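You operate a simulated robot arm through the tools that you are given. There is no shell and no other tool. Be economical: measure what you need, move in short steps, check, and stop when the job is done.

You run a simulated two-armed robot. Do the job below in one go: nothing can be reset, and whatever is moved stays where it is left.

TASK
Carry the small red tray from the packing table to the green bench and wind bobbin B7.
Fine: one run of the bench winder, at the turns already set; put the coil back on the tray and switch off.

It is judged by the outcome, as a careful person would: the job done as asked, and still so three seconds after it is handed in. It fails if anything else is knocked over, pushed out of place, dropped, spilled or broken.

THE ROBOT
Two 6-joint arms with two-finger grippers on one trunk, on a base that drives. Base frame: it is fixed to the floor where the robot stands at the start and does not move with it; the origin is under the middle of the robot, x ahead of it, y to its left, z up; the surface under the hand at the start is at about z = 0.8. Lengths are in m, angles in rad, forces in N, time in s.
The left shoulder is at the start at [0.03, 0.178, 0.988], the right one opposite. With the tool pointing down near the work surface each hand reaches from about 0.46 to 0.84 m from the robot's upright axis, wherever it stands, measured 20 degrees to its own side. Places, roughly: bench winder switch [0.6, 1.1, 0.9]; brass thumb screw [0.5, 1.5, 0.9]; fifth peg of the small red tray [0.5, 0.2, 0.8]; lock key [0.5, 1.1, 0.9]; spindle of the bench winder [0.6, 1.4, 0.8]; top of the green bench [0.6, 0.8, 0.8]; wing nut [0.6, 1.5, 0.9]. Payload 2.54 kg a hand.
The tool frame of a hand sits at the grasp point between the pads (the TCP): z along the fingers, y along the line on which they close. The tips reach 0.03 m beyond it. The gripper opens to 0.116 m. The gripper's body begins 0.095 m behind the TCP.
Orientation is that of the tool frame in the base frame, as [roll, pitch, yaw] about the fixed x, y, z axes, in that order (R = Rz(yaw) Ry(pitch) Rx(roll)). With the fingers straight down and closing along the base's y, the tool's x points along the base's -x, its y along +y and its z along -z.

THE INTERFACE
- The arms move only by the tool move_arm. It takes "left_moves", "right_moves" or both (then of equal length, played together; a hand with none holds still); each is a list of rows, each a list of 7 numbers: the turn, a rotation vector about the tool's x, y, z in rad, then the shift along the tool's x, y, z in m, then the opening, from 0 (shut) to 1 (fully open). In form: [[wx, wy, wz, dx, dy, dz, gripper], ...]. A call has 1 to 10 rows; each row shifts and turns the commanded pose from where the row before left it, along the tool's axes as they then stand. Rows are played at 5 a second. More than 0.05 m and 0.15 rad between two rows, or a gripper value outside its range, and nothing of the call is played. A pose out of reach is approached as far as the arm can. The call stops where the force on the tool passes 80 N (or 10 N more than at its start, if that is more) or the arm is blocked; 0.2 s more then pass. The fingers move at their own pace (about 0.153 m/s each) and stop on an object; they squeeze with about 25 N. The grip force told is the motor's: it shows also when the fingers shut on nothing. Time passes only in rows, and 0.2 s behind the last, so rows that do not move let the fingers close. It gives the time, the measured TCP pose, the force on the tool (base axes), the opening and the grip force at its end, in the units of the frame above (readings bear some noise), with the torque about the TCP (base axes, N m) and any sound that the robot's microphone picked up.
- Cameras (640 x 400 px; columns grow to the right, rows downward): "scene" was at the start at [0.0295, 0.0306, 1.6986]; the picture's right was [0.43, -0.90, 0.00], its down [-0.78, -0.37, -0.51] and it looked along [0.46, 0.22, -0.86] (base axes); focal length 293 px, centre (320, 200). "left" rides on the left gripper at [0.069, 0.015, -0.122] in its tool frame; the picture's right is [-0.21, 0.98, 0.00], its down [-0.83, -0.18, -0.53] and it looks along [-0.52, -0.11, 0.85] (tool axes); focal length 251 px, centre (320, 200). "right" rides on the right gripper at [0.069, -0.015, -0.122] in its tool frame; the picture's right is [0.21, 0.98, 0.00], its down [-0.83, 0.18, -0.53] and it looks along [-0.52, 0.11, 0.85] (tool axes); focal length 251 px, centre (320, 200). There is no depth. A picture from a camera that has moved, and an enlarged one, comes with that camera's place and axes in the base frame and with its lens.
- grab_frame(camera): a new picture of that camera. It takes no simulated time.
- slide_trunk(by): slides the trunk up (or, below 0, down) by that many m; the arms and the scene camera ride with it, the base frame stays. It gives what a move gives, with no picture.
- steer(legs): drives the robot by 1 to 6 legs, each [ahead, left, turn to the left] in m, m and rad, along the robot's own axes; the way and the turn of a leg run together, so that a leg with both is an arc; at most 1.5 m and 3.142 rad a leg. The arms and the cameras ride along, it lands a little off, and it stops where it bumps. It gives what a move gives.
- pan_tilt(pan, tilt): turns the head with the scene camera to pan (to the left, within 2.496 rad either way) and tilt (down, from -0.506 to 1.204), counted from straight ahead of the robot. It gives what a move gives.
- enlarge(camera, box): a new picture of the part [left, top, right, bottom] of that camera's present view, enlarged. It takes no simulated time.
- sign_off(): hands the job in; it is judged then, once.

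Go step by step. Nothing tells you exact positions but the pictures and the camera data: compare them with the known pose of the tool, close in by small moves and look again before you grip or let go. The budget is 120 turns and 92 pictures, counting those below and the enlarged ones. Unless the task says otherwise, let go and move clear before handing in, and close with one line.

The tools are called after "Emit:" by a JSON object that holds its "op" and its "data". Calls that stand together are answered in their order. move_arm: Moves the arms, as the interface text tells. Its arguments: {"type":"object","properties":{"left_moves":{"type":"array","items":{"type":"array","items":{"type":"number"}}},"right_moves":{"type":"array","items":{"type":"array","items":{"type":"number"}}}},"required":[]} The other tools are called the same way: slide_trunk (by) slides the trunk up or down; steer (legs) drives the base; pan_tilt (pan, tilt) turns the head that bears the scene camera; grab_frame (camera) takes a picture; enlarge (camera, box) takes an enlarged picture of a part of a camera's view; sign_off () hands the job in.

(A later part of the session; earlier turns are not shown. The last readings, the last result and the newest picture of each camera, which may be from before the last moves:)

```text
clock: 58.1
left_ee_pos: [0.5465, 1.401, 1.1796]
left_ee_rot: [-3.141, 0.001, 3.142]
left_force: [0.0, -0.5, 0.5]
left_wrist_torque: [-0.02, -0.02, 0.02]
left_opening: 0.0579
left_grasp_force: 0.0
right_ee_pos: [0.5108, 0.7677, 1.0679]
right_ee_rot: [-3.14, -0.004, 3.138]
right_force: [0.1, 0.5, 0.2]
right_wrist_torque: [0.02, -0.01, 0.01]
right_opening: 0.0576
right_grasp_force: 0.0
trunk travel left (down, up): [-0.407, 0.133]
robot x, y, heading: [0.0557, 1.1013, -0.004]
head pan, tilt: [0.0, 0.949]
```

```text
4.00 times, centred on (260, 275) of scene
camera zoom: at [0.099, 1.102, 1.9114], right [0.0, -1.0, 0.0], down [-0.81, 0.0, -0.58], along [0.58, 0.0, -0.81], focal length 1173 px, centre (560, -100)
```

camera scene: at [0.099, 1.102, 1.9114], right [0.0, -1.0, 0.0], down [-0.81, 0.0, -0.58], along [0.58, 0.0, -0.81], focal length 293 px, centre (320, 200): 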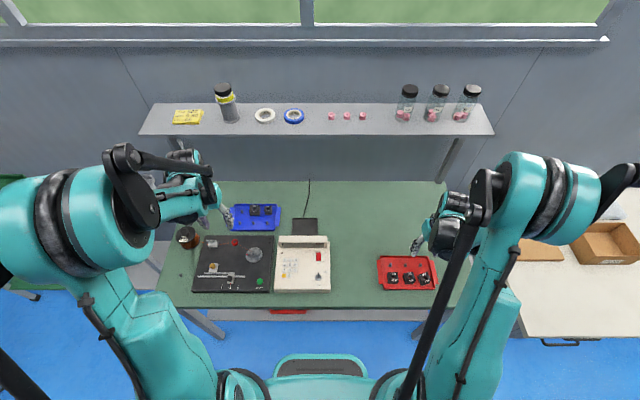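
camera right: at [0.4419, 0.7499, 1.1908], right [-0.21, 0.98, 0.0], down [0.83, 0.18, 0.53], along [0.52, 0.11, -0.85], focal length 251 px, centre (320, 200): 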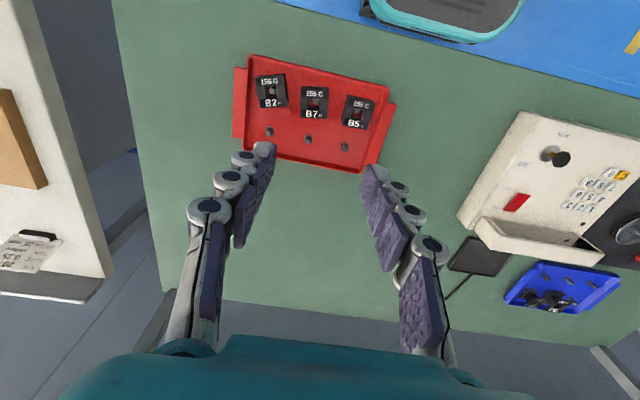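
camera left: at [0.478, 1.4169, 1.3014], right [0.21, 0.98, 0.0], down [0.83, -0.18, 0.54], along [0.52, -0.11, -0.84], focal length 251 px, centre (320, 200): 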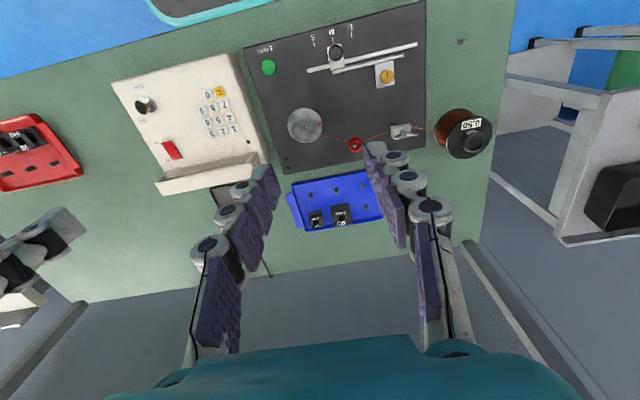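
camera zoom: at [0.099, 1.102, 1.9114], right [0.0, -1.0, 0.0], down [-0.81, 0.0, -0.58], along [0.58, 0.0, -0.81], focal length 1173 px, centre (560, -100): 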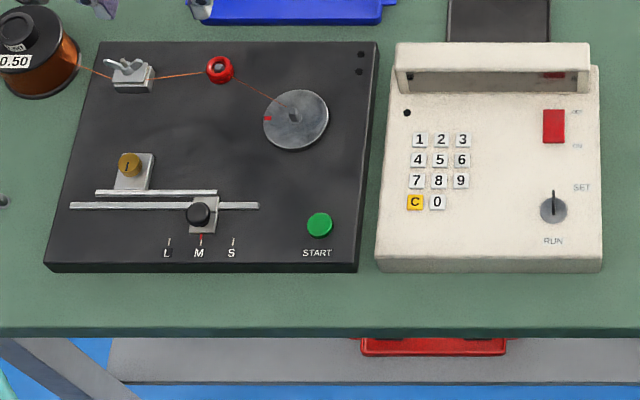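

Now it's clear: rocker with OFF at the back and ON nearest me, key at RUN, guide at M, display dark. I'll move the right hand over B7 and lower it to check alignment.

Emit:
{"op": "move_arm", "data": {"right_moves": [[0, 0.004, 0, 0, -0.0095, 0.04, 0.38], [0, 0, 0, 0, 0, 0.045, 0.36], [0, 0, 0, 0, 0, 0.045, 0.36], [0, 0, 0, 0, 0, 0.03, 0.36], [0, 0, 0, 0, 0, 0, 0.36]]}}

Emit:
{"op": "enlarge", "data": {"camera": "right", "box": [200, 80, 440, 230]}}

```text
clock: 59.3
left_ee_pos: [0.5453, 1.4015, 1.1797]
left_ee_rot: [3.141, 0.003, -3.141]
left_force: [-0.2, -0.4, -0.1]
left_wrist_torque: [-0.02, -0.04, 0.0]
left_opening: 0.0579
left_grasp_force: 0.0
right_ee_pos: [0.5511, 0.739, 0.9331]
right_ee_rot: [3.139, -0.013, 3.139]
right_force: [0.1, 0.1, 0.0]
right_wrist_torque: [0.0, 0.04, -0.03]
right_opening: 0.0419
right_grasp_force: 0.0
right hand out of reach, approached as far as the arm can: row 2, 3, 4
trunk travel left (down, up): [-0.407, 0.133]
robot x, y, heading: [0.0579, 1.1061, 0.004]
head pan, tilt: [0.0, 0.949]
```

```text
2.67 times, centred on (320, 155) of right
camera zoom: at [0.4835, 0.7225, 1.0561], right [-0.21, 0.98, 0.0], down [0.83, 0.18, 0.52], along [0.51, 0.11, -0.85], focal length 670 px, centre (320, 320)
```

zoom: 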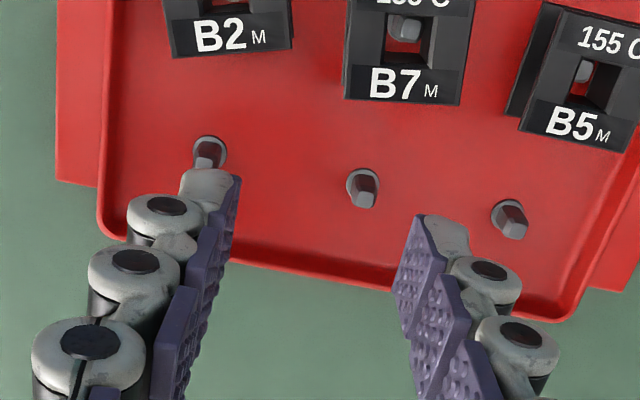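

The raised trunk limits the downward reach. I'll lift the right hand, lower the trunk, then go back over B7.

Emit:
{"op": "move_arm", "data": {"right_moves": [[0, 0, 0, 0, 0, -0.04, 0.36], [0, 0, 0, 0, 0, -0.04, 0.36], [0, 0, 0, 0.02, 0.0095, -0.04, 0.36], [0, 0, 0, 0.02, 0.01, 0, 0.36]]}}

Emit:
{"op": "slide_trunk", "data": {"by": -0.13}}

Emit:
{"op": "enlarge", "data": {"camera": "right", "box": [200, 80, 440, 230]}}

```text
clock: 60.3
left_ee_pos: [0.5456, 1.4013, 1.1787]
left_ee_rot: [3.141, 0.003, 3.141]
left_force: [0.3, -0.3, 0.6]
left_wrist_torque: [-0.03, 0.01, 0.03]
left_opening: 0.058
left_grasp_force: 0.1
right_ee_pos: [0.5119, 0.7594, 1.0524]
right_ee_rot: [-3.14, -0.008, 3.137]
right_force: [-0.4, -0.1, -0.2]
right_wrist_torque: [-0.04, 0.0, 0.01]
right_opening: 0.0417
right_grasp_force: 0.0
trunk travel left (down, up): [-0.407, 0.133]
robot x, y, heading: [0.0581, 1.1009, -0.002]
head pan, tilt: [0.0, 0.949]
```

```text
clock: 61.9
left_ee_pos: [0.5463, 1.4009, 1.0495]
left_ee_rot: [-3.141, 0.003, -3.14]
left_force: [0.7, -0.5, -0.3]
left_wrist_torque: [-0.01, 0.04, -0.03]
left_opening: 0.058
left_grasp_force: 0.1
right_ee_pos: [0.5109, 0.7599, 0.9244]
right_ee_rot: [3.14, -0.009, 3.138]
right_force: [-0.5, 0.2, -0.7]
right_wrist_torque: [-0.01, -0.02, 0.04]
right_opening: 0.0417
right_grasp_force: 0.1
trunk travel left (down, up): [-0.277, 0.263]
robot x, y, heading: [0.0626, 1.0973, -0.003]
head pan, tilt: [0.0, 0.949]
```

```text
2.67 times, centred on (320, 155) of right
camera zoom: at [0.444, 0.7424, 1.0455], right [-0.21, 0.98, 0.0], down [0.83, 0.18, 0.53], along [0.51, 0.11, -0.85], focal length 670 px, centre (320, 320)
```

zoom: 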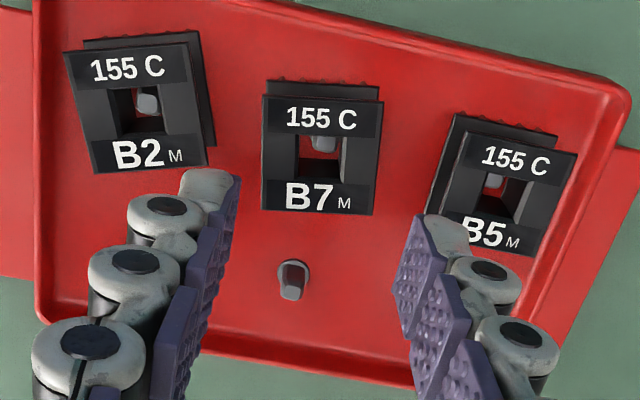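

The right hand is within a millimetre of B7's centre. Descending and gripping it.

Emit:
{"op": "move_arm", "data": {"right_moves": [[0, -0.009, 0, 0.001, -0.001, 0.03, 0.36], [0, 0, 0, 0, 0, 0.03, 0.36], [0, 0, 0, 0, 0, 0.018, 0.36], [0, 0, 0, 0, 0, 0, 0.36], [0, 0, 0, 0, 0, 0, 0.3], [0, 0, 0, 0, 0, 0, 0.2], [0, 0, 0, 0, 0, 0, 0], [0, 0, 0, 0, 0, 0, 0]]}}

Emit:
{"op": "enlarge", "data": {"camera": "right", "box": [200, 80, 440, 230]}}

```text
clock: 63.7
left_ee_pos: [0.5442, 1.4023, 1.0494]
left_ee_rot: [-3.14, 0.004, -3.14]
left_force: [-0.4, -0.5, 0.6]
left_wrist_torque: [-0.01, -0.01, -0.03]
left_opening: 0.0581
left_grasp_force: 0.1
right_ee_pos: [0.5256, 0.7532, 0.8595]
right_ee_rot: [-3.139, 0.002, 3.139]
right_force: [2.6, -0.6, 46.2]
right_wrist_torque: [-0.03, -0.07, -0.01]
right_opening: 0.0062
right_grasp_force: 24.6
right hand out of reach, approached as far as the arm can: row 2, 3
trunk travel left (down, up): [-0.277, 0.263]
robot x, y, heading: [0.0581, 1.1006, -0.0]
head pan, tilt: [0.0, 0.949]
```

```text
2.67 times, centred on (320, 155) of right
camera zoom: at [0.4577, 0.7366, 0.9815], right [-0.21, 0.98, 0.0], down [0.83, 0.18, 0.53], along [0.52, 0.11, -0.85], focal length 670 px, centre (320, 320)
```

zoom: 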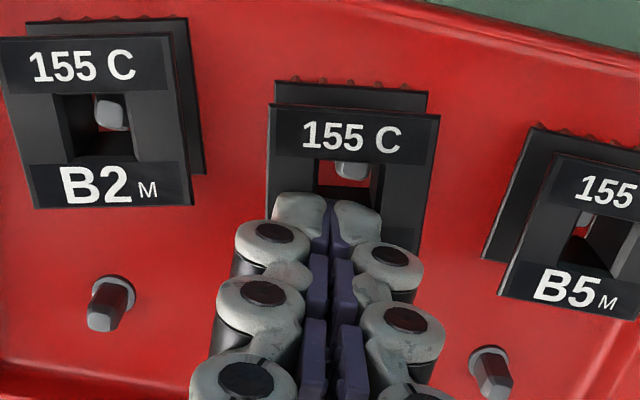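

Reach-limited again, and the shut fingers rest on B7. I'll lift straight off, raise the left hand, and bring the trunk down to its starting height before retrying.

Emit:
{"op": "move_arm", "data": {"left_moves": [[0, 0, 0, 0, 0, -0.03, 0.5], [0, 0, 0, 0, 0, -0.03, 0.5], [0, 0, 0, 0, 0, -0.03, 0.5], [0, 0, 0, 0, 0, 0, 0.5]], "right_moves": [[0, 0, 0, 0, 0, -0.02, 0], [0, 0, 0, 0, 0, -0.04, 0], [0, 0, 0, 0, 0, -0.04, 0], [0, 0, 0, 0.015, 0.0055, -0.04, 0.36]]}}

Emit:
{"op": "slide_trunk", "data": {"by": -0.09}}

Emit:
{"op": "enlarge", "data": {"camera": "right", "box": [200, 80, 440, 230]}}

```text
clock: 64.7
left_ee_pos: [0.5442, 1.4033, 1.141]
left_ee_rot: [-3.141, 0.005, -3.14]
left_force: [1.0, 0.8, 0.5]
left_wrist_torque: [-0.07, -0.03, 0.01]
left_opening: 0.0582
left_grasp_force: 0.1
right_ee_pos: [0.5113, 0.758, 0.9986]
right_ee_rot: [3.142, 0.0, 3.137]
right_force: [-0.4, 0.0, 0.0]
right_wrist_torque: [-0.04, -0.05, -0.01]
right_opening: 0.0417
right_grasp_force: 0.0
trunk travel left (down, up): [-0.277, 0.263]
robot x, y, heading: [0.0549, 1.0964, 0.002]
head pan, tilt: [0.0, 0.949]
```

```text
clock: 66.0
left_ee_pos: [0.546, 1.401, 1.0495]
left_ee_rot: [3.142, -0.001, 3.141]
left_force: [0.9, 0.1, -0.6]
left_wrist_torque: [0.01, -0.02, 0.01]
left_opening: 0.0577
left_grasp_force: 0.0
right_ee_pos: [0.5136, 0.756, 0.9076]
right_ee_rot: [3.142, 0.0, 3.14]
right_force: [-0.5, 0.3, -0.2]
right_wrist_torque: [-0.01, -0.01, 0.0]
right_opening: 0.0419
right_grasp_force: 0.0
trunk travel left (down, up): [-0.187, 0.353]
robot x, y, heading: [0.0545, 1.0989, 0.0]
head pan, tilt: [0.0, 0.949]
```

```text
2.67 times, centred on (320, 155) of right
camera zoom: at [0.4442, 0.7399, 1.0296], right [-0.21, 0.98, 0.0], down [0.83, 0.18, 0.53], along [0.52, 0.11, -0.85], focal length 670 px, centre (320, 320)
```

zoom: 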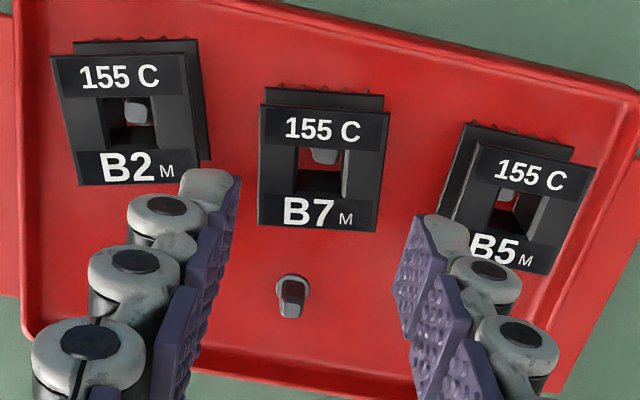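

B7 unharmed and still on its peg. Small x correction and descend, checking reach before closing.

Emit:
{"op": "move_arm", "data": {"right_moves": [[0, 0, 0, 0.0025, -0.0003, 0.02, 0.36], [0, 0, 0, 0, 0, 0.025, 0.36], [0, 0, 0, 0, 0, 0.0155, 0.36], [0, 0, 0, 0, 0, 0, 0.36]]}}

```text
clock: 67.0
left_ee_pos: [0.5459, 1.402, 1.0495]
left_ee_rot: [-3.141, 0.002, 3.14]
left_force: [-0.1, 0.0, -0.1]
left_wrist_torque: [-0.01, 0.0, 0.01]
left_opening: 0.0576
left_grasp_force: 0.1
right_ee_pos: [0.5108, 0.756, 0.8462]
right_ee_rot: [3.14, -0.001, 3.138]
right_force: [0.0, -0.3, 0.5]
right_wrist_torque: [0.02, 0.02, -0.02]
right_opening: 0.0417
right_grasp_force: 0.1
trunk travel left (down, up): [-0.187, 0.353]
robot x, y, heading: [0.0595, 1.0981, -0.003]
head pan, tilt: [0.0, 0.949]
```

Reached cleanly. Close on B7 and lift it straight up off the peg.

Emit:
{"op": "move_arm", "data": {"right_moves": [[0, 0, 0, 0, 0, 0, 0.3], [0, 0, 0, 0, 0, 0, 0.2], [0, 0, 0, 0, 0, 0, 0], [0, 0, 0, 0, 0, 0, 0], [0, 0, 0, 0, 0, -0.01, 0], [0, 0, 0, 0, 0, -0.02, 0], [0, 0, 0, 0, 0, -0.03, 0], [0, 0, 0, 0, 0, -0.03, 0], [0, 0, 0, 0, 0, -0.03, 0], [0, 0, 0, 0, 0, -0.03, 0]]}}

Emit:
{"op": "grab_frame", "data": {"camera": "right"}}

```text
clock: 69.2
left_ee_pos: [0.5445, 1.4016, 1.0487]
left_ee_rot: [-3.141, 0.002, -3.141]
left_force: [-0.8, -0.6, 0.1]
left_wrist_torque: [-0.01, -0.03, 0.02]
left_opening: 0.0582
left_grasp_force: 0.2
right_ee_pos: [0.5091, 0.7574, 0.9973]
right_ee_rot: [-3.14, 0.0, 3.139]
right_force: [0.0, -0.3, -0.4]
right_wrist_torque: [-0.04, 0.02, -0.02]
right_opening: 0.0368
right_grasp_force: 24.6
trunk travel left (down, up): [-0.187, 0.353]
robot x, y, heading: [0.0602, 1.0986, 0.003]
head pan, tilt: [0.0, 0.949]
```

```text
28 pictures are left
camera right: at [0.4407, 0.7405, 1.119], right [-0.21, 0.98, 0.0], down [0.83, 0.18, 0.53], along [0.52, 0.11, -0.85], focal length 251 px, centre (320, 200)
```

right: 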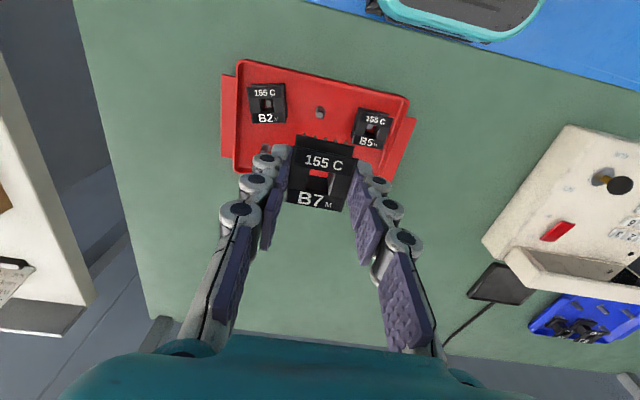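

B7 is in the right hand; B2 and B5 sit well. Next the left hand, shut, goes above the red rocker to switch the winder on.

Emit:
{"op": "move_arm", "data": {"left_moves": [[0, 0, 0, -0.002, -0.048, 0, 0], [0, 0, 0, -0.002, -0.048, 0, 0], [0, 0, 0, -0.002, -0.048, 0, 0], [0, 0, 0, -0.002, -0.048, 0, 0], [0, 0, 0, -0.002, -0.048, 0, 0], [0, 0, 0, -0.002, -0.048, 0, 0], [0, 0, 0, 0, 0, 0.03, 0], [0, 0, 0, 0, 0, 0, 0]], "right_moves": [[0, 0, 0, 0, 0, -0.02, 0], [0, 0, 0, 0, 0, -0.02, 0], [0, 0, 0, 0, 0, -0.02, 0], [0, 0, 0, 0, 0, 0, 0], [0, 0, 0, 0, 0, 0, 0], [0, 0, 0, 0, 0, 0, 0], [0, 0, 0, 0, 0, 0, 0], [0, 0, 0, 0, 0, 0, 0]]}}

Emit:
{"op": "enlarge", "data": {"camera": "left", "box": [160, 30, 480, 230]}}

```text
clock: 71.0
left_ee_pos: [0.5579, 1.1107, 1.0212]
left_ee_rot: [-3.141, 0.002, 3.141]
left_force: [-0.1, 0.0, 0.1]
left_wrist_torque: [-0.02, 0.0, 0.01]
left_opening: 0.0
left_grasp_force: 25.0
right_ee_pos: [0.5111, 0.7565, 1.0575]
right_ee_rot: [3.14, 0.0, 3.138]
right_force: [-0.5, -0.1, -0.3]
right_wrist_torque: [0.03, 0.01, -0.05]
right_opening: 0.0369
right_grasp_force: 25.0
trunk travel left (down, up): [-0.187, 0.353]
robot x, y, heading: [0.0601, 1.0976, -0.0]
head pan, tilt: [0.0, 0.949]
```

```text
2.00 times, centred on (320, 130) of left
camera zoom: at [0.49, 1.1274, 1.142], right [0.21, 0.98, 0.0], down [0.82, -0.18, 0.54], along [0.52, -0.11, -0.84], focal length 503 px, centre (320, 340)
```

zoom: 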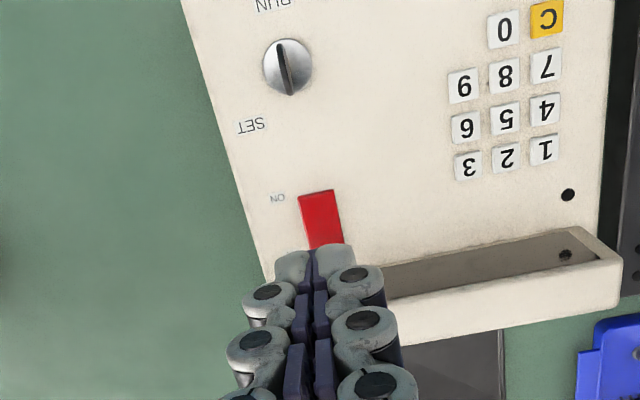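

The rocker's ON end is near (0.562, 1.108). Lowering the shut fingertips above it in fine steps, listening for a click.

Emit:
{"op": "move_arm", "data": {"left_moves": [[0, 0, 0, -0.002, -0.003, 0.04, 0], [0, 0, 0, 0, 0, 0.04, 0], [0, 0, 0, 0, 0, 0.01, 0], [0, 0, 0, 0, 0, 0.004, 0], [0, 0, 0, 0, 0, 0.004, 0], [0, 0, 0, 0, 0, 0.004, 0], [0, 0, 0, 0, 0, 0.0, 0]]}}

Emit:
{"op": "grab_frame", "data": {"camera": "left"}}

```text
clock: 72.5
left_ee_pos: [0.5593, 1.1097, 0.9172]
left_ee_rot: [3.142, 0.001, -3.141]
left_force: [1.2, -0.6, 0.1]
left_wrist_torque: [-0.01, 0.03, 0.02]
left_opening: 0.0
left_grasp_force: 25.6
right_ee_pos: [0.5112, 0.7565, 1.0582]
right_ee_rot: [3.141, 0.0, 3.139]
right_force: [0.8, -0.4, 0.8]
right_wrist_torque: [0.02, 0.0, -0.01]
right_opening: 0.0366
right_grasp_force: 25.0
trunk travel left (down, up): [-0.187, 0.353]
robot x, y, heading: [0.0565, 1.0995, 0.0]
head pan, tilt: [0.0, 0.949]
```

```text
26 pictures are left
camera left: at [0.4922, 1.1257, 1.0396], right [0.21, 0.98, 0.0], down [0.83, -0.18, 0.54], along [0.52, -0.11, -0.84], focal length 251 px, centre (320, 200)
```

left: 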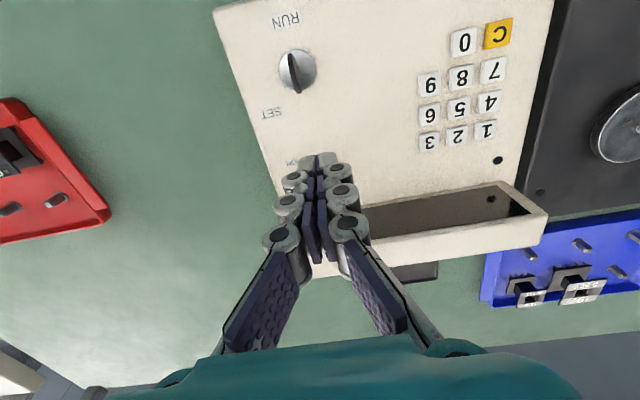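

Fingers are over the rocker. Continuing down in 3 mm steps.

Emit:
{"op": "move_arm", "data": {"left_moves": [[0, 0, 0, 0, 0, 0.003, 0], [0, 0, 0, 0, 0, 0.003, 0], [0, 0, 0, 0, 0, 0.003, 0], [0, 0, 0, 0, 0, 0.002, 0]]}}

```text
clock: 73.5
left_ee_pos: [0.559, 1.1101, 0.9069]
left_ee_rot: [3.141, 0.001, 3.139]
left_force: [0.1, 0.5, -0.2]
left_wrist_torque: [-0.04, -0.01, -0.03]
left_opening: 0.0
left_grasp_force: 25.2
right_ee_pos: [0.5117, 0.7561, 1.0563]
right_ee_rot: [3.14, 0.0, 3.139]
right_force: [-0.1, -0.5, -0.1]
right_wrist_torque: [0.0, -0.04, -0.01]
right_opening: 0.0368
right_grasp_force: 25.4
trunk travel left (down, up): [-0.187, 0.353]
robot x, y, heading: [0.0561, 1.0996, 0.001]
head pan, tilt: [0.0, 0.949]
```

Emit:
{"op": "move_arm", "data": {"left_moves": [[0, 0, 0, 0, 0, 0.002, 0], [0, 0, 0, 0, 0, 0.002, 0], [0, 0, 0, 0, 0, 0.002, 0], [0, 0, 0, 0, 0, 0.002, 0]]}}

```text
clock: 74.5
left_ee_pos: [0.5598, 1.1101, 0.8982]
left_ee_rot: [-3.141, 0.002, -3.141]
left_force: [-0.4, -0.6, -0.5]
left_wrist_torque: [0.01, -0.01, 0.0]
left_opening: 0.0001
left_grasp_force: 25.0
right_ee_pos: [0.5099, 0.7575, 1.0578]
right_ee_rot: [3.141, 0.0, 3.138]
right_force: [0.5, -0.5, -0.4]
right_wrist_torque: [0.02, -0.02, -0.02]
right_opening: 0.037
right_grasp_force: 25.8
trunk travel left (down, up): [-0.187, 0.353]
robot x, y, heading: [0.0551, 1.1012, -0.0]
head pan, tilt: [0.0, 0.949]
```

Emit:
{"op": "move_arm", "data": {"left_moves": [[0, 0, 0, -0.003, 0, 0.002, 0], [0, 0, 0, 0, 0, 0.002, 0], [0, 0, 0, 0, 0, 0.002, 0], [0, 0, 0, 0, 0, 0.001, 0]]}}

```text
clock: 75.5
left_ee_pos: [0.5633, 1.1103, 0.8917]
left_ee_rot: [3.141, 0.001, -3.141]
left_force: [0.5, 0.1, 0.1]
left_wrist_torque: [0.02, -0.03, 0.02]
left_opening: 0.0002
left_grasp_force: 24.4
right_ee_pos: [0.5109, 0.7578, 1.0561]
right_ee_rot: [-3.141, 0.0, 3.138]
right_force: [0.6, 1.0, 0.0]
right_wrist_torque: [-0.02, -0.01, -0.01]
right_opening: 0.0368
right_grasp_force: 24.6
trunk travel left (down, up): [-0.187, 0.353]
robot x, y, heading: [0.0619, 1.1006, 0.0]
head pan, tilt: [0.0, 0.949]
```

Still no contact at tip height 0.862; a side look from the head camera helps.

Emit:
{"op": "enlarge", "data": {"camera": "scene", "box": [240, 220, 360, 295]}}

```text
5.33 times, centred on (300, 258) of scene
camera zoom: at [0.0991, 1.1018, 1.6914], right [0.0, -1.0, 0.0], down [-0.81, 0.0, -0.58], along [0.58, 0.0, -0.81], focal length 1565 px, centre (427, -107)
```

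zoom: 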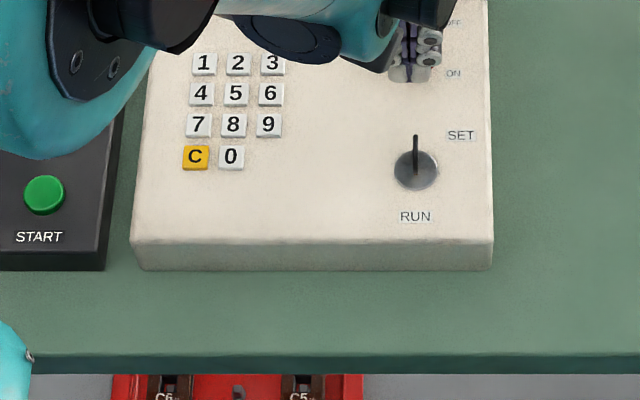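

The console is lower than assumed, so the rocker is at x≈0.570–0.605. I'll shift 7 mm ahead and keep pressing down gently.

Emit:
{"op": "move_arm", "data": {"left_moves": [[0, 0, 0, -0.007, -0.002, 0.0, 0], [0, 0, 0, 0, 0, 0.002, 0], [0, 0, 0, 0, 0, 0.002, 0], [0, 0, 0, 0, 0, 0.002, 0]]}}

```text
clock: 76.5
left_ee_pos: [0.57, 1.1092, 0.8857]
left_ee_rot: [-3.14, 0.001, 3.141]
left_force: [-0.1, -0.4, -0.5]
left_wrist_torque: [0.01, 0.03, -0.01]
left_opening: 0.0
left_grasp_force: 24.3
right_ee_pos: [0.51, 0.7576, 1.0569]
right_ee_rot: [3.141, -0.001, 3.139]
right_force: [0.2, -0.4, 0.4]
right_wrist_torque: [0.01, 0.03, -0.01]
right_opening: 0.0367
right_grasp_force: 24.1
trunk travel left (down, up): [-0.187, 0.353]
robot x, y, heading: [0.0597, 1.1018, 0.0]
head pan, tilt: [0.0, 0.949]
```

Emit:
{"op": "move_arm", "data": {"left_moves": [[0, 0, 0, 0, 0, 0.002, 0], [0, 0, 0, 0, 0, 0.002, 0], [0, 0, 0, 0, 0, 0.002, 0], [0, 0, 0, 0, 0, 0.001, 0]]}}

```text
clock: 77.5
left_ee_pos: [0.571, 1.1089, 0.8791]
left_ee_rot: [-3.142, 0.003, 3.14]
left_force: [2.9, 0.6, 15.9]
left_wrist_torque: [0.06, -0.25, 0.0]
left_opening: 0.006
left_grasp_force: 28.5
right_ee_pos: [0.5116, 0.7564, 1.0567]
right_ee_rot: [-3.141, 0.0, 3.137]
right_force: [-0.1, 0.3, 0.1]
right_wrist_torque: [-0.03, 0.02, 0.0]
right_opening: 0.0369
right_grasp_force: 24.9
trunk travel left (down, up): [-0.187, 0.353]
robot x, y, heading: [0.058, 1.0987, 0.002]
head pan, tilt: [0.0, 0.949]
```

Contact at tip height 0.849. Pressing a little further.

Emit:
{"op": "move_arm", "data": {"left_moves": [[0, 0, 0, 0, 0, 0.001, 0], [0, 0, 0, 0, 0, 0.001, 0], [0, 0, 0, 0, 0, 0, 0]]}}

```text
clock: 78.3
left_ee_pos: [0.5702, 1.1084, 0.8786]
left_ee_rot: [-3.141, 0.007, -3.139]
left_force: [18.5, 0.6, 67.6]
left_wrist_torque: [0.03, -1.23, 0.01]
left_opening: 0.0063
left_grasp_force: 28.6
right_ee_pos: [0.5084, 0.7566, 1.0586]
right_ee_rot: [-3.141, 0.0, 3.14]
right_force: [0.1, 0.5, 0.5]
right_wrist_torque: [0.0, -0.03, 0.03]
right_opening: 0.037
right_grasp_force: 25.1
trunk travel left (down, up): [-0.187, 0.353]
robot x, y, heading: [0.0603, 1.1007, 0.001]
head pan, tilt: [0.0, 0.949]
```

That is firm (68 N). Lifting off to see what the rocker did.

Emit:
{"op": "move_arm", "data": {"left_moves": [[0, 0, 0, 0, 0, -0.01, 0], [0, 0, 0, 0, 0, -0.04, 0], [0, 0, 0, 0.04, 0.0, -0.03, 0], [0, 0, 0, 0.03, 0.0, 0, 0]]}}

Emit:
{"op": "enlarge", "data": {"camera": "left", "box": [200, 60, 440, 210]}}

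```text
clock: 79.3
left_ee_pos: [0.4995, 1.1083, 0.957]
left_ee_rot: [3.142, 0.002, 3.141]
left_force: [0.3, 0.0, -0.4]
left_wrist_torque: [-0.02, 0.0, -0.02]
left_opening: 0.0002
left_grasp_force: 28.8
right_ee_pos: [0.5103, 0.7563, 1.057]
right_ee_rot: [3.14, -0.002, 3.138]
right_force: [0.6, 0.1, -0.2]
right_wrist_torque: [-0.01, 0.01, 0.01]
right_opening: 0.0368
right_grasp_force: 24.7
trunk travel left (down, up): [-0.187, 0.353]
robot x, y, heading: [0.0587, 1.0985, -0.002]
head pan, tilt: [0.0, 0.949]
```

```text
2.67 times, centred on (320, 135) of left
camera zoom: at [0.431, 1.1239, 1.0791], right [0.21, 0.98, 0.0], down [0.83, -0.18, 0.54], along [0.52, -0.11, -0.84], focal length 670 px, centre (320, 373)
```

zoom: 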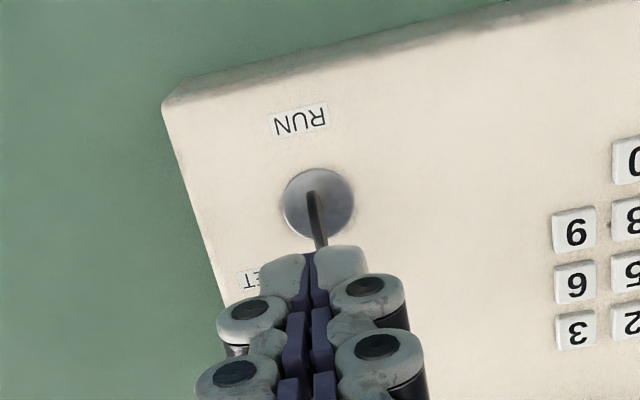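

My hand is now near the key; I'll move it up and left, then view the rocker and display from the head.

Emit:
{"op": "move_arm", "data": {"left_moves": [[0, 0, 0, 0, 0, -0.04, 0], [0, 0, 0, 0, 0.04, -0.02, 0.2], [0, 0, 0, 0, 0.048, 0, 0.3], [0, 0, 0, 0, 0.048, 0, 0.5], [0, 0, 0, 0, 0.048, 0, 0.5], [0, 0, 0, 0, 0.048, 0, 0.5], [0, 0, 0, 0, 0.048, 0, 0.5]]}}

Emit:
{"op": "enlarge", "data": {"camera": "scene", "box": [260, 220, 360, 282]}}

```text
clock: 81.0
left_ee_pos: [0.4992, 1.3896, 1.0163]
left_ee_rot: [-3.14, 0.002, 3.141]
left_force: [0.6, 0.7, -0.1]
left_wrist_torque: [-0.01, -0.01, -0.01]
left_opening: 0.0578
left_grasp_force: 0.0
right_ee_pos: [0.5114, 0.7568, 1.0574]
right_ee_rot: [3.141, 0.0, 3.139]
right_force: [-0.4, 0.4, 0.0]
right_wrist_torque: [-0.03, 0.01, 0.01]
right_opening: 0.0368
right_grasp_force: 24.8
trunk travel left (down, up): [-0.187, 0.353]
robot x, y, heading: [0.0532, 1.1017, -0.001]
head pan, tilt: [0.0, 0.949]
```

```text
6.40 times, centred on (310, 251) of scene
camera zoom: at [0.0992, 1.1033, 1.6914], right [0.0, -1.0, 0.0], down [-0.81, 0.0, -0.58], along [0.58, 0.0, -0.81], focal length 1878 px, centre (384, -126)
```

zoom: 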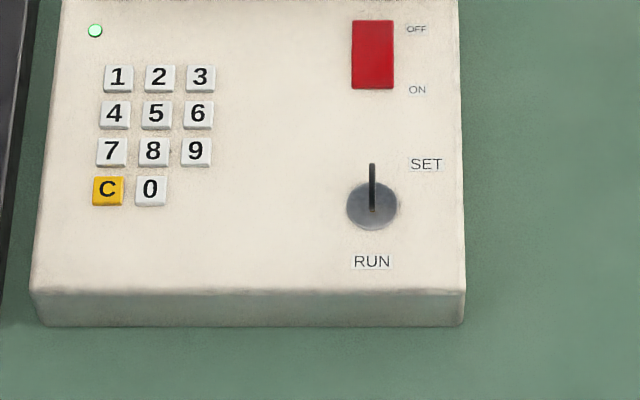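

Power is on (green LED lit). Reading the display under the hood.

Emit:
{"op": "enlarge", "data": {"camera": "scene", "box": [180, 180, 340, 280]}}

```text
4.00 times, centred on (260, 230) of scene
camera zoom: at [0.0992, 1.1033, 1.6914], right [0.0, -1.0, 0.0], down [-0.81, 0.0, -0.58], along [0.58, 0.0, -0.81], focal length 1173 px, centre (560, 80)
```

zoom: 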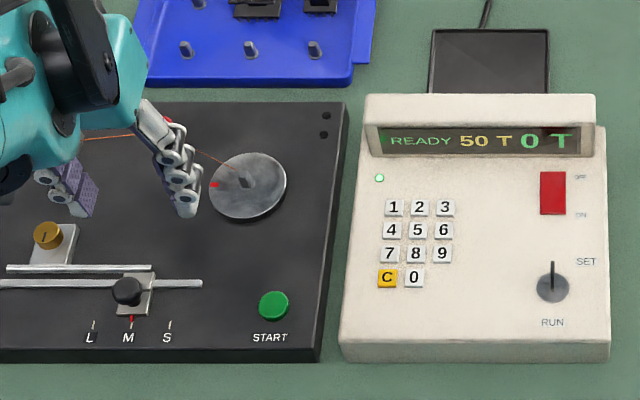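

Display reads READY, 50 T set, 0 T. I'll raise the left hand, drive 0.3 m left, and take B7 above the spindle (≈0.592, 1.361).

Emit:
{"op": "move_arm", "data": {"left_moves": [[0, 0, 0, 0.02, 0, -0.04, 0.5], [0, 0, 0, 0.02, 0, -0.04, 0.5]]}}

Emit:
{"op": "steer", "data": {"legs": [[0, 0.3, 0]]}}

Emit:
{"op": "move_arm", "data": {"right_moves": [[0, 0, 0, -0.0115, 0.0434, 0, 0], [0, 0, 0, -0.0115, 0.0434, 0, 0], [0, 0, 0, -0.0115, 0.0434, 0, 0], [0, 0, 0, -0.0115, 0.0434, 0, 0], [0, 0, 0, -0.0115, 0.0434, 0, 0], [0, 0, 0, -0.0115, 0.0434, 0, 0], [0, 0, 0, -0.0115, 0.0434, 0, 0], [0, 0, 0, 0, 0, 0.04, 0], [0, 0, 0, 0, 0, 0.04, 0], [0, 0, 0, 0, 0, 0, 0]]}}

Emit:
{"op": "grab_frame", "data": {"camera": "right"}}

```text
clock: 81.5
left_ee_pos: [0.4581, 1.3898, 1.097]
left_ee_rot: [-3.141, 0.002, 3.142]
left_force: [0.2, 0.1, 0.4]
left_wrist_torque: [0.01, 0.02, -0.05]
left_opening: 0.0584
left_grasp_force: 0.1
right_ee_pos: [0.5105, 0.7568, 1.0572]
right_ee_rot: [3.14, 0.0, 3.138]
right_force: [-0.4, -0.8, -0.3]
right_wrist_torque: [-0.01, -0.02, 0.01]
right_opening: 0.037
right_grasp_force: 25.0
trunk travel left (down, up): [-0.187, 0.353]
robot x, y, heading: [0.0562, 1.0999, -0.0]
head pan, tilt: [0.0, 0.949]
```

```text
clock: 83.6
left_ee_pos: [0.4612, 1.6881, 1.0959]
left_ee_rot: [-3.141, 0.002, 3.139]
left_force: [0.0, 0.5, -0.6]
left_wrist_torque: [-0.07, -0.01, -0.02]
left_opening: 0.0579
left_grasp_force: 0.1
right_ee_pos: [0.5097, 1.056, 1.0573]
right_ee_rot: [-3.142, 0.0, 3.135]
right_force: [0.5, 0.2, -0.2]
right_wrist_torque: [-0.01, 0.05, 0.02]
right_opening: 0.0368
right_grasp_force: 25.2
trunk travel left (down, up): [-0.187, 0.353]
robot x, y, heading: [0.0575, 1.4013, -0.001]
head pan, tilt: [0.0, 0.949]
```

```text
clock: 85.8
left_ee_pos: [0.4608, 1.6891, 1.0962]
left_ee_rot: [-3.141, 0.001, 3.137]
left_force: [0.0, -1.0, 0.4]
left_wrist_torque: [0.05, -0.01, 0.01]
left_opening: 0.0577
left_grasp_force: 0.0
right_ee_pos: [0.5926, 1.3599, 0.9763]
right_ee_rot: [-3.14, 0.0, 3.136]
right_force: [-0.2, -0.6, -0.2]
right_wrist_torque: [0.02, 0.0, 0.0]
right_opening: 0.0367
right_grasp_force: 25.4
trunk travel left (down, up): [-0.187, 0.353]
robot x, y, heading: [0.0543, 1.4005, 0.002]
head pan, tilt: [0.0, 0.949]
```

```text
21 pictures are left
camera right: at [0.5228, 1.343, 1.0989], right [-0.21, 0.98, 0.0], down [0.83, 0.18, 0.53], along [0.52, 0.11, -0.85], focal length 251 px, centre (320, 200)
```

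right: 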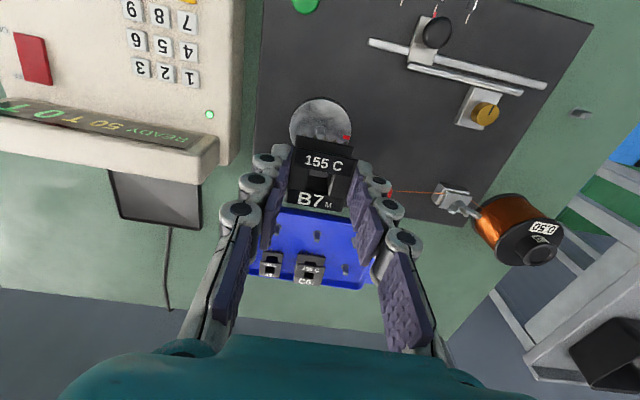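

B7 is above the spindle and aligned within about a millimetre by the disc. Lowering 45 mm and zooming for a finer check.

Emit:
{"op": "move_arm", "data": {"right_moves": [[0, 0, 0, 0, 0, 0.03, 0], [0, 0, 0, 0, 0, 0.015, 0], [0, 0, 0, 0, 0, 0, 0]]}}

Emit:
{"op": "enlarge", "data": {"camera": "right", "box": [220, 80, 420, 205]}}

```text
clock: 86.6
left_ee_pos: [0.4614, 1.6887, 1.0969]
left_ee_rot: [3.141, 0.001, 3.138]
left_force: [-0.3, 0.0, 0.1]
left_wrist_torque: [-0.04, -0.01, 0.01]
left_opening: 0.058
left_grasp_force: 0.1
right_ee_pos: [0.5925, 1.3594, 0.9311]
right_ee_rot: [3.141, 0.0, 3.135]
right_force: [-0.6, 0.2, -0.3]
right_wrist_torque: [-0.02, 0.01, -0.01]
right_opening: 0.037
right_grasp_force: 25.4
trunk travel left (down, up): [-0.187, 0.353]
robot x, y, heading: [0.0564, 1.4013, -0.004]
head pan, tilt: [0.0, 0.949]
```

```text
3.20 times, centred on (320, 142) of right
camera zoom: at [0.5235, 1.3424, 1.0535], right [-0.21, 0.98, 0.0], down [0.83, 0.18, 0.53], along [0.52, 0.11, -0.85], focal length 805 px, centre (320, 384)
```

zoom: 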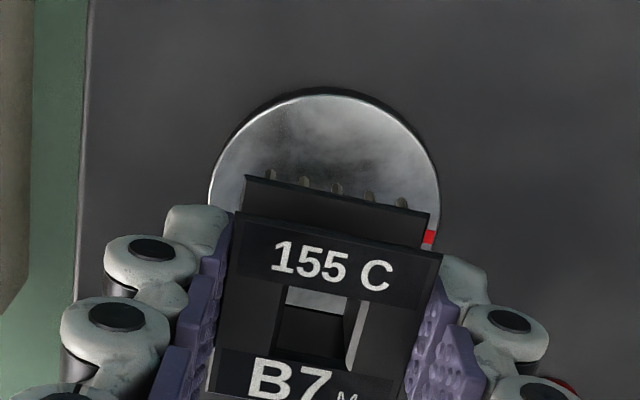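

Offset to the spindle is only about 1 mm. Correcting and descending in small steps.

Emit:
{"op": "move_arm", "data": {"right_moves": [[0, 0, 0, -0.0007, 0.0013, 0.01, 0], [0, 0, 0, 0, 0, 0.01, 0], [0, 0, 0, 0, 0, 0.004, 0], [0, 0, 0, 0, 0, 0.004, 0], [0, 0, 0, 0, 0, 0, 0]]}}

Emit:
{"op": "enlarge", "data": {"camera": "right", "box": [220, 80, 420, 205]}}

```text
clock: 87.8
left_ee_pos: [0.4608, 1.688, 1.0961]
left_ee_rot: [3.14, 0.001, 3.138]
left_force: [0.6, 0.2, -0.1]
left_wrist_torque: [-0.05, 0.01, -0.01]
left_opening: 0.0579
left_grasp_force: 0.1
right_ee_pos: [0.5943, 1.3595, 0.9039]
right_ee_rot: [3.141, -0.001, 3.134]
right_force: [-0.1, 1.0, -0.1]
right_wrist_torque: [0.0, 0.01, 0.01]
right_opening: 0.037
right_grasp_force: 24.8
trunk travel left (down, up): [-0.187, 0.353]
robot x, y, heading: [0.057, 1.4024, -0.002]
head pan, tilt: [0.0, 0.949]
```

```text
3.20 times, centred on (320, 142) of right
camera zoom: at [0.5243, 1.3442, 1.0261], right [-0.21, 0.98, 0.0], down [0.83, 0.18, 0.53], along [0.52, 0.11, -0.85], focal length 805 px, centre (320, 384)
```

zoom: 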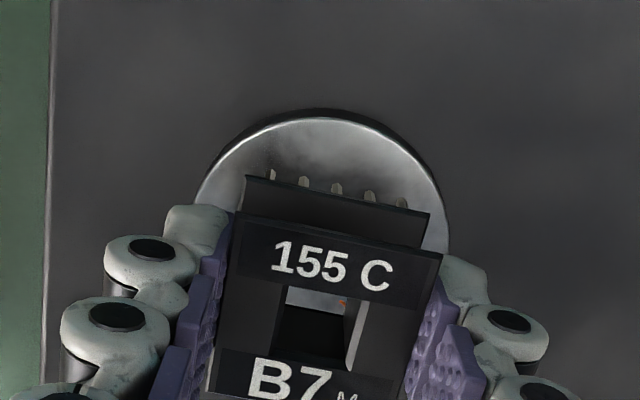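

Emit:
{"op": "move_arm", "data": {"right_moves": [[0, 0, 0, -0.0005, 0.0005, 0.003, 0], [0, 0, 0, 0, 0, 0.003, 0], [0, 0, 0, 0, 0, 0.003, 0], [0, 0, 0, 0, 0, 0, 0]]}}

Emit:
{"op": "enlarge", "data": {"camera": "right", "box": [270, 100, 370, 162]}}

```text
clock: 88.8
left_ee_pos: [0.4605, 1.6887, 1.0966]
left_ee_rot: [3.141, 0.002, 3.137]
left_force: [-0.8, 1.2, -0.8]
left_wrist_torque: [-0.01, -0.02, 0.0]
left_opening: 0.058
left_grasp_force: 0.0
right_ee_pos: [0.5949, 1.3613, 0.895]
right_ee_rot: [3.141, 0.001, 3.133]
right_force: [-0.6, 0.5, 1.1]
right_wrist_torque: [0.0, 0.03, 0.01]
right_opening: 0.0368
right_grasp_force: 24.2
trunk travel left (down, up): [-0.187, 0.353]
robot x, y, heading: [0.0597, 1.4, -0.007]
head pan, tilt: [0.0, 0.949]
```

```text
6.40 times, centred on (320, 131) of right
camera zoom: at [0.5248, 1.3449, 1.017], right [-0.21, 0.98, 0.0], down [0.83, 0.18, 0.53], along [0.52, 0.11, -0.85], focal length 1609 px, centre (320, 642)
```

zoom: 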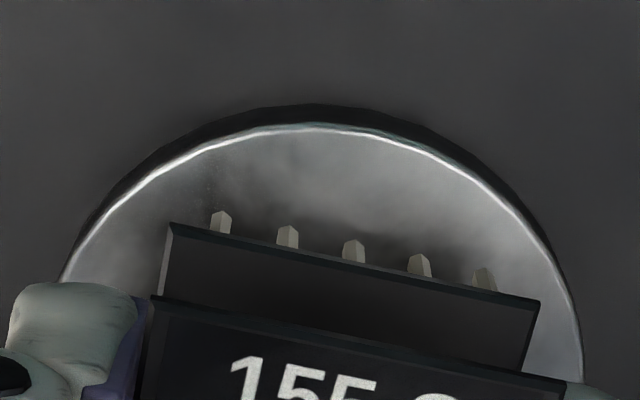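

Emit:
{"op": "move_arm", "data": {"right_moves": [[0, 0, 0, 0, 0, 0.003, 0], [0, 0, 0, 0, 0, 0.003, 0], [0, 0, 0, 0, 0, 0.002, 0], [0, 0, 0, 0, 0, 0, 0]]}}

Emit:
{"op": "enlarge", "data": {"camera": "right", "box": [240, 100, 400, 200]}}

```text
clock: 89.8
left_ee_pos: [0.4629, 1.6884, 1.096]
left_ee_rot: [-3.141, 0.0, 3.139]
left_force: [0.5, 0.1, 0.0]
left_wrist_torque: [-0.01, 0.02, -0.03]
left_opening: 0.0581
left_grasp_force: 0.1
right_ee_pos: [0.5962, 1.3611, 0.8857]
right_ee_rot: [-3.141, 0.0, 3.133]
right_force: [13.4, -0.5, 0.9]
right_wrist_torque: [0.01, -0.4, -0.02]
right_opening: 0.037
right_grasp_force: 25.0
trunk travel left (down, up): [-0.187, 0.353]
robot x, y, heading: [0.0564, 1.4, -0.004]
head pan, tilt: [0.0, 0.949]
```

```text
4.00 times, centred on (320, 150) of right
camera zoom: at [0.5263, 1.3447, 1.0085], right [-0.21, 0.98, 0.0], down [0.83, 0.17, 0.53], along [0.52, 0.11, -0.85], focal length 1006 px, centre (320, 400)
```

zoom: 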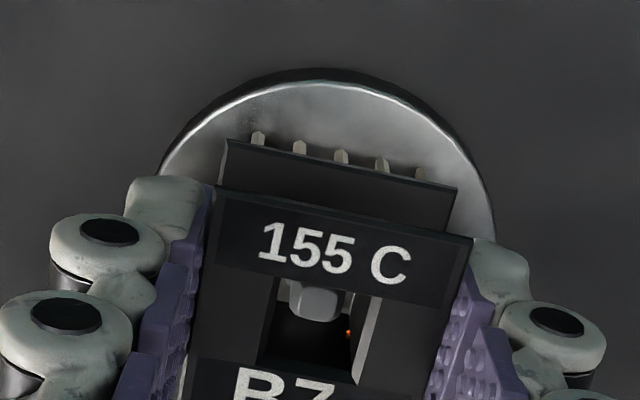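

The spindle's peg is inside B7's hole and pushes it slightly forward; I'll shift 1 mm ahead and continue down.

Emit:
{"op": "move_arm", "data": {"right_moves": [[0, 0, 0, -0.001, 0, 0.0, 0], [0, 0, 0, 0, 0, 0.002, 0], [0, 0, 0, 0, 0, 0.002, 0], [0, 0, 0, 0, 0, 0, 0]]}}

```text
clock: 90.8
left_ee_pos: [0.4608, 1.6887, 1.0962]
left_ee_rot: [-3.14, 0.002, 3.138]
left_force: [0.7, 0.2, -0.2]
left_wrist_torque: [-0.02, 0.01, -0.06]
left_opening: 0.0581
left_grasp_force: 0.0
right_ee_pos: [0.5947, 1.361, 0.8833]
right_ee_rot: [3.141, -0.001, 3.135]
right_force: [10.2, -0.6, 18.9]
right_wrist_torque: [-0.06, -0.3, 0.02]
right_opening: 0.0368
right_grasp_force: 24.9
trunk travel left (down, up): [-0.187, 0.353]
robot x, y, heading: [0.0556, 1.4002, -0.003]
head pan, tilt: [0.0, 0.949]
```

B7 has bottomed on the disc (about 0.844). Releasing and backing off upward, then checking.

Emit:
{"op": "move_arm", "data": {"right_moves": [[0, 0, 0, -0.0004, 0, -0.0005, 0.2], [0, 0, 0, 0, 0, 0, 0.4], [0, 0, 0, 0, 0, 0, 0.45], [0, 0, 0, 0, 0, -0.02, 0.45], [0, 0, 0, 0, 0, -0.04, 0.45], [0, 0, 0, 0.02, 0, -0.04, 0.4], [0, 0, 0, 0.04, 0, 0, 0.2], [0, 0, 0, 0.04, -0.02, 0, 0]]}}

Emit:
{"op": "enlarge", "data": {"camera": "right", "box": [180, 50, 500, 250]}}

```text
clock: 92.6
left_ee_pos: [0.4606, 1.6889, 1.0968]
left_ee_rot: [3.142, 0.004, 3.138]
left_force: [-0.6, 0.3, 0.1]
left_wrist_torque: [-0.02, -0.04, -0.01]
left_opening: 0.0579
left_grasp_force: 0.1
right_ee_pos: [0.4945, 1.3408, 0.985]
right_ee_rot: [3.141, 0.002, 3.135]
right_force: [-0.7, 0.3, 0.4]
right_wrist_torque: [0.01, -0.04, 0.04]
right_opening: 0.0001
right_grasp_force: 25.1
trunk travel left (down, up): [-0.187, 0.353]
robot x, y, heading: [0.057, 1.4035, -0.005]
head pan, tilt: [0.0, 0.949]
```

```text
2.00 times, centred on (340, 150) of right
camera zoom: at [0.4247, 1.3248, 1.1064], right [-0.21, 0.98, 0.0], down [0.83, 0.17, 0.54], along [0.52, 0.11, -0.84], focal length 503 px, centre (280, 300)
```

zoom: 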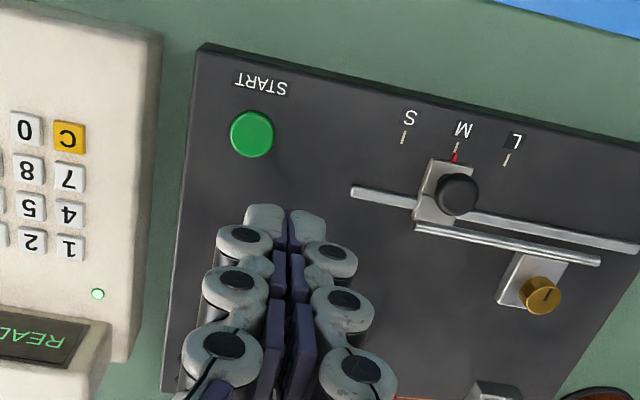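

START is 16 mm to the right of the fingers. I'll verify B7's seating from the head before pressing.

Emit:
{"op": "enlarge", "data": {"camera": "scene", "box": [280, 190, 440, 290]}}

```text
4.00 times, centred on (360, 240) of scene
camera zoom: at [0.0974, 1.4017, 1.6915], right [0.0, -1.0, 0.0], down [-0.81, 0.0, -0.58], along [0.58, 0.0, -0.81], focal length 1173 px, centre (160, 40)
```

zoom: 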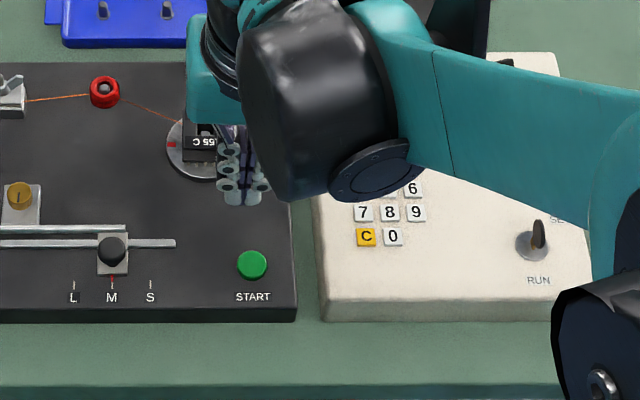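

B7 sits flat on the spindle. Moving over START and down to just above it.

Emit:
{"op": "move_arm", "data": {"right_moves": [[0, 0, 0, -0.001, -0.016, 0.02, 0], [0, 0, 0, 0, 0, 0.04, 0], [0, 0, 0, 0, 0, 0.035, 0], [0, 0, 0, 0, 0, 0.003, 0], [0, 0, 0, 0, 0, 0.003, 0], [0, 0, 0, 0, 0, 0.003, 0], [0, 0, 0, 0, 0, 0, 0]]}}

```text
clock: 94.2
left_ee_pos: [0.4607, 1.6892, 1.0963]
left_ee_rot: [3.141, 0.003, 3.138]
left_force: [0.0, -0.9, -1.1]
left_wrist_torque: [-0.01, 0.03, -0.01]
left_opening: 0.0577
left_grasp_force: 0.0
right_ee_pos: [0.4963, 1.3252, 0.8794]
right_ee_rot: [3.141, 0.002, 3.137]
right_force: [0.7, 0.2, -0.6]
right_wrist_torque: [-0.02, 0.02, -0.02]
right_opening: 0.0
right_grasp_force: 24.8
trunk travel left (down, up): [-0.187, 0.353]
robot x, y, heading: [0.0588, 1.4022, -0.002]
head pan, tilt: [0.0, 0.949]
```

Emit:
{"op": "move_arm", "data": {"right_moves": [[0, 0, 0, 0, 0, 0.002, 0], [0, 0, 0, 0, 0, 0.002, 0], [0, 0, 0, 0, 0, 0.002, 0], [0, 0, 0, 0, 0, 0.002, 0], [0, 0, 0, 0, 0, 0.002, 0]]}}

```text
clock: 95.4
left_ee_pos: [0.4612, 1.6893, 1.0946]
left_ee_rot: [-3.141, 0.001, 3.14]
left_force: [-0.4, 0.0, -0.2]
left_wrist_torque: [0.03, -0.04, 0.0]
left_opening: 0.0579
left_grasp_force: 0.0
right_ee_pos: [0.4959, 1.3244, 0.8703]
right_ee_rot: [3.141, -0.001, 3.132]
right_force: [-0.2, 0.4, -0.8]
right_wrist_torque: [0.0, 0.01, -0.05]
right_opening: 0.0002
right_grasp_force: 25.1
trunk travel left (down, up): [-0.187, 0.353]
robot x, y, heading: [0.0596, 1.4042, -0.003]
head pan, tilt: [0.0, 0.949]
```

Emit:
{"op": "move_arm", "data": {"right_moves": [[0, 0, 0, 0, 0, 0.002, 0], [0, 0, 0, 0, 0, 0.002, 0], [0, 0, 0, 0, 0, 0.001, 0], [0, 0, 0, 0, 0, 0.001, 0]]}}

```text
clock: 96.4
left_ee_pos: [0.461, 1.6882, 1.0967]
left_ee_rot: [-3.14, 0.001, 3.14]
left_force: [0.2, 0.0, 0.3]
left_wrist_torque: [0.02, 0.01, -0.01]
left_opening: 0.058
left_grasp_force: 0.0
right_ee_pos: [0.4963, 1.3255, 0.8634]
right_ee_rot: [-3.14, 0.0, 3.135]
right_force: [0.5, 0.5, 1.0]
right_wrist_torque: [0.01, 0.02, -0.01]
right_opening: 0.006
right_grasp_force: 28.9
trunk travel left (down, up): [-0.187, 0.353]
robot x, y, heading: [0.059, 1.4017, -0.006]
head pan, tilt: [0.0, 0.949]
```

Emit:
{"op": "move_arm", "data": {"right_moves": [[0, 0, 0, 0, 0, 0.001, 0], [0, 0, 0, 0, 0, 0.001, 0], [0, 0, 0, 0, 0, 0.001, 0]]}}

```text
clock: 97.2
left_ee_pos: [0.4617, 1.6885, 1.0963]
left_ee_rot: [3.141, 0.001, 3.138]
left_force: [-1.2, -0.2, -0.2]
left_wrist_torque: [0.01, 0.05, 0.01]
left_opening: 0.0581
left_grasp_force: 0.1
right_ee_pos: [0.4964, 1.3262, 0.8605]
right_ee_rot: [3.141, 0.0, 3.135]
right_force: [1.1, -1.2, 3.0]
right_wrist_torque: [-0.04, -0.03, 0.01]
right_opening: 0.0061
right_grasp_force: 29.1
trunk travel left (down, up): [-0.187, 0.353]
robot x, y, heading: [0.059, 1.4029, -0.002]
head pan, tilt: [0.0, 0.949]
heard: click
```

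Click heard — the button is pressed. I'll lift off at once, straight up, and watch.

Emit:
{"op": "move_arm", "data": {"right_moves": [[0, 0, 0, 0, 0, -0.01, 0], [0, 0, 0, 0, 0, -0.03, 0], [0, 0, 0, 0, 0, -0.04, 0], [0, 0, 0, 0, 0, -0.04, 0], [0, 0, 0, 0.02, -0.04, -0.02, 0], [0, 0, 0, 0.0, -0.045, 0, 0], [0, 0, 0, 0.0, -0.045, 0, 0.2], [0, 0, 0, 0.0, -0.045, 0, 0.4]]}}

Emit:
{"op": "enlarge", "data": {"camera": "scene", "box": [260, 170, 440, 282]}}

```text
clock: 99.0
left_ee_pos: [0.4615, 1.6884, 1.0958]
left_ee_rot: [3.141, 0.001, 3.14]
left_force: [0.1, -0.9, -0.2]
left_wrist_torque: [0.02, 0.0, 0.01]
left_opening: 0.0582
left_grasp_force: 0.1
right_ee_pos: [0.4769, 1.1489, 1.0006]
right_ee_rot: [3.139, 0.003, 3.134]
right_force: [-0.2, -1.2, 0.0]
right_wrist_torque: [0.0, 0.0, 0.02]
right_opening: 0.0463
right_grasp_force: 0.1
trunk travel left (down, up): [-0.187, 0.353]
robot x, y, heading: [0.0569, 1.4005, -0.005]
head pan, tilt: [0.0, 0.949]
```

```text
3.56 times, centred on (350, 226) of scene
camera zoom: at [0.1004, 1.4018, 1.6914], right [0.0, -1.0, 0.0], down [-0.81, 0.0, -0.58], along [0.58, 0.0, -0.81], focal length 1043 px, centre (213, 108)
```

zoom: 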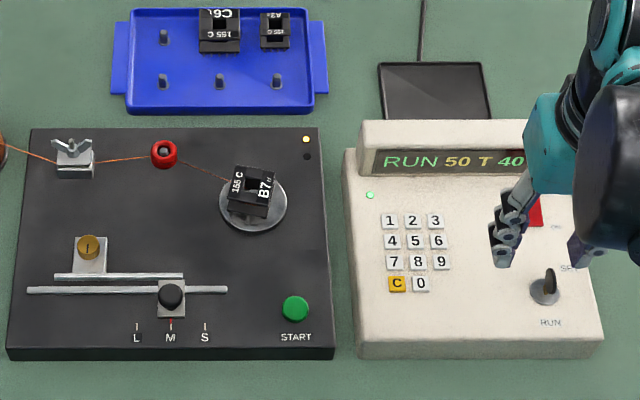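

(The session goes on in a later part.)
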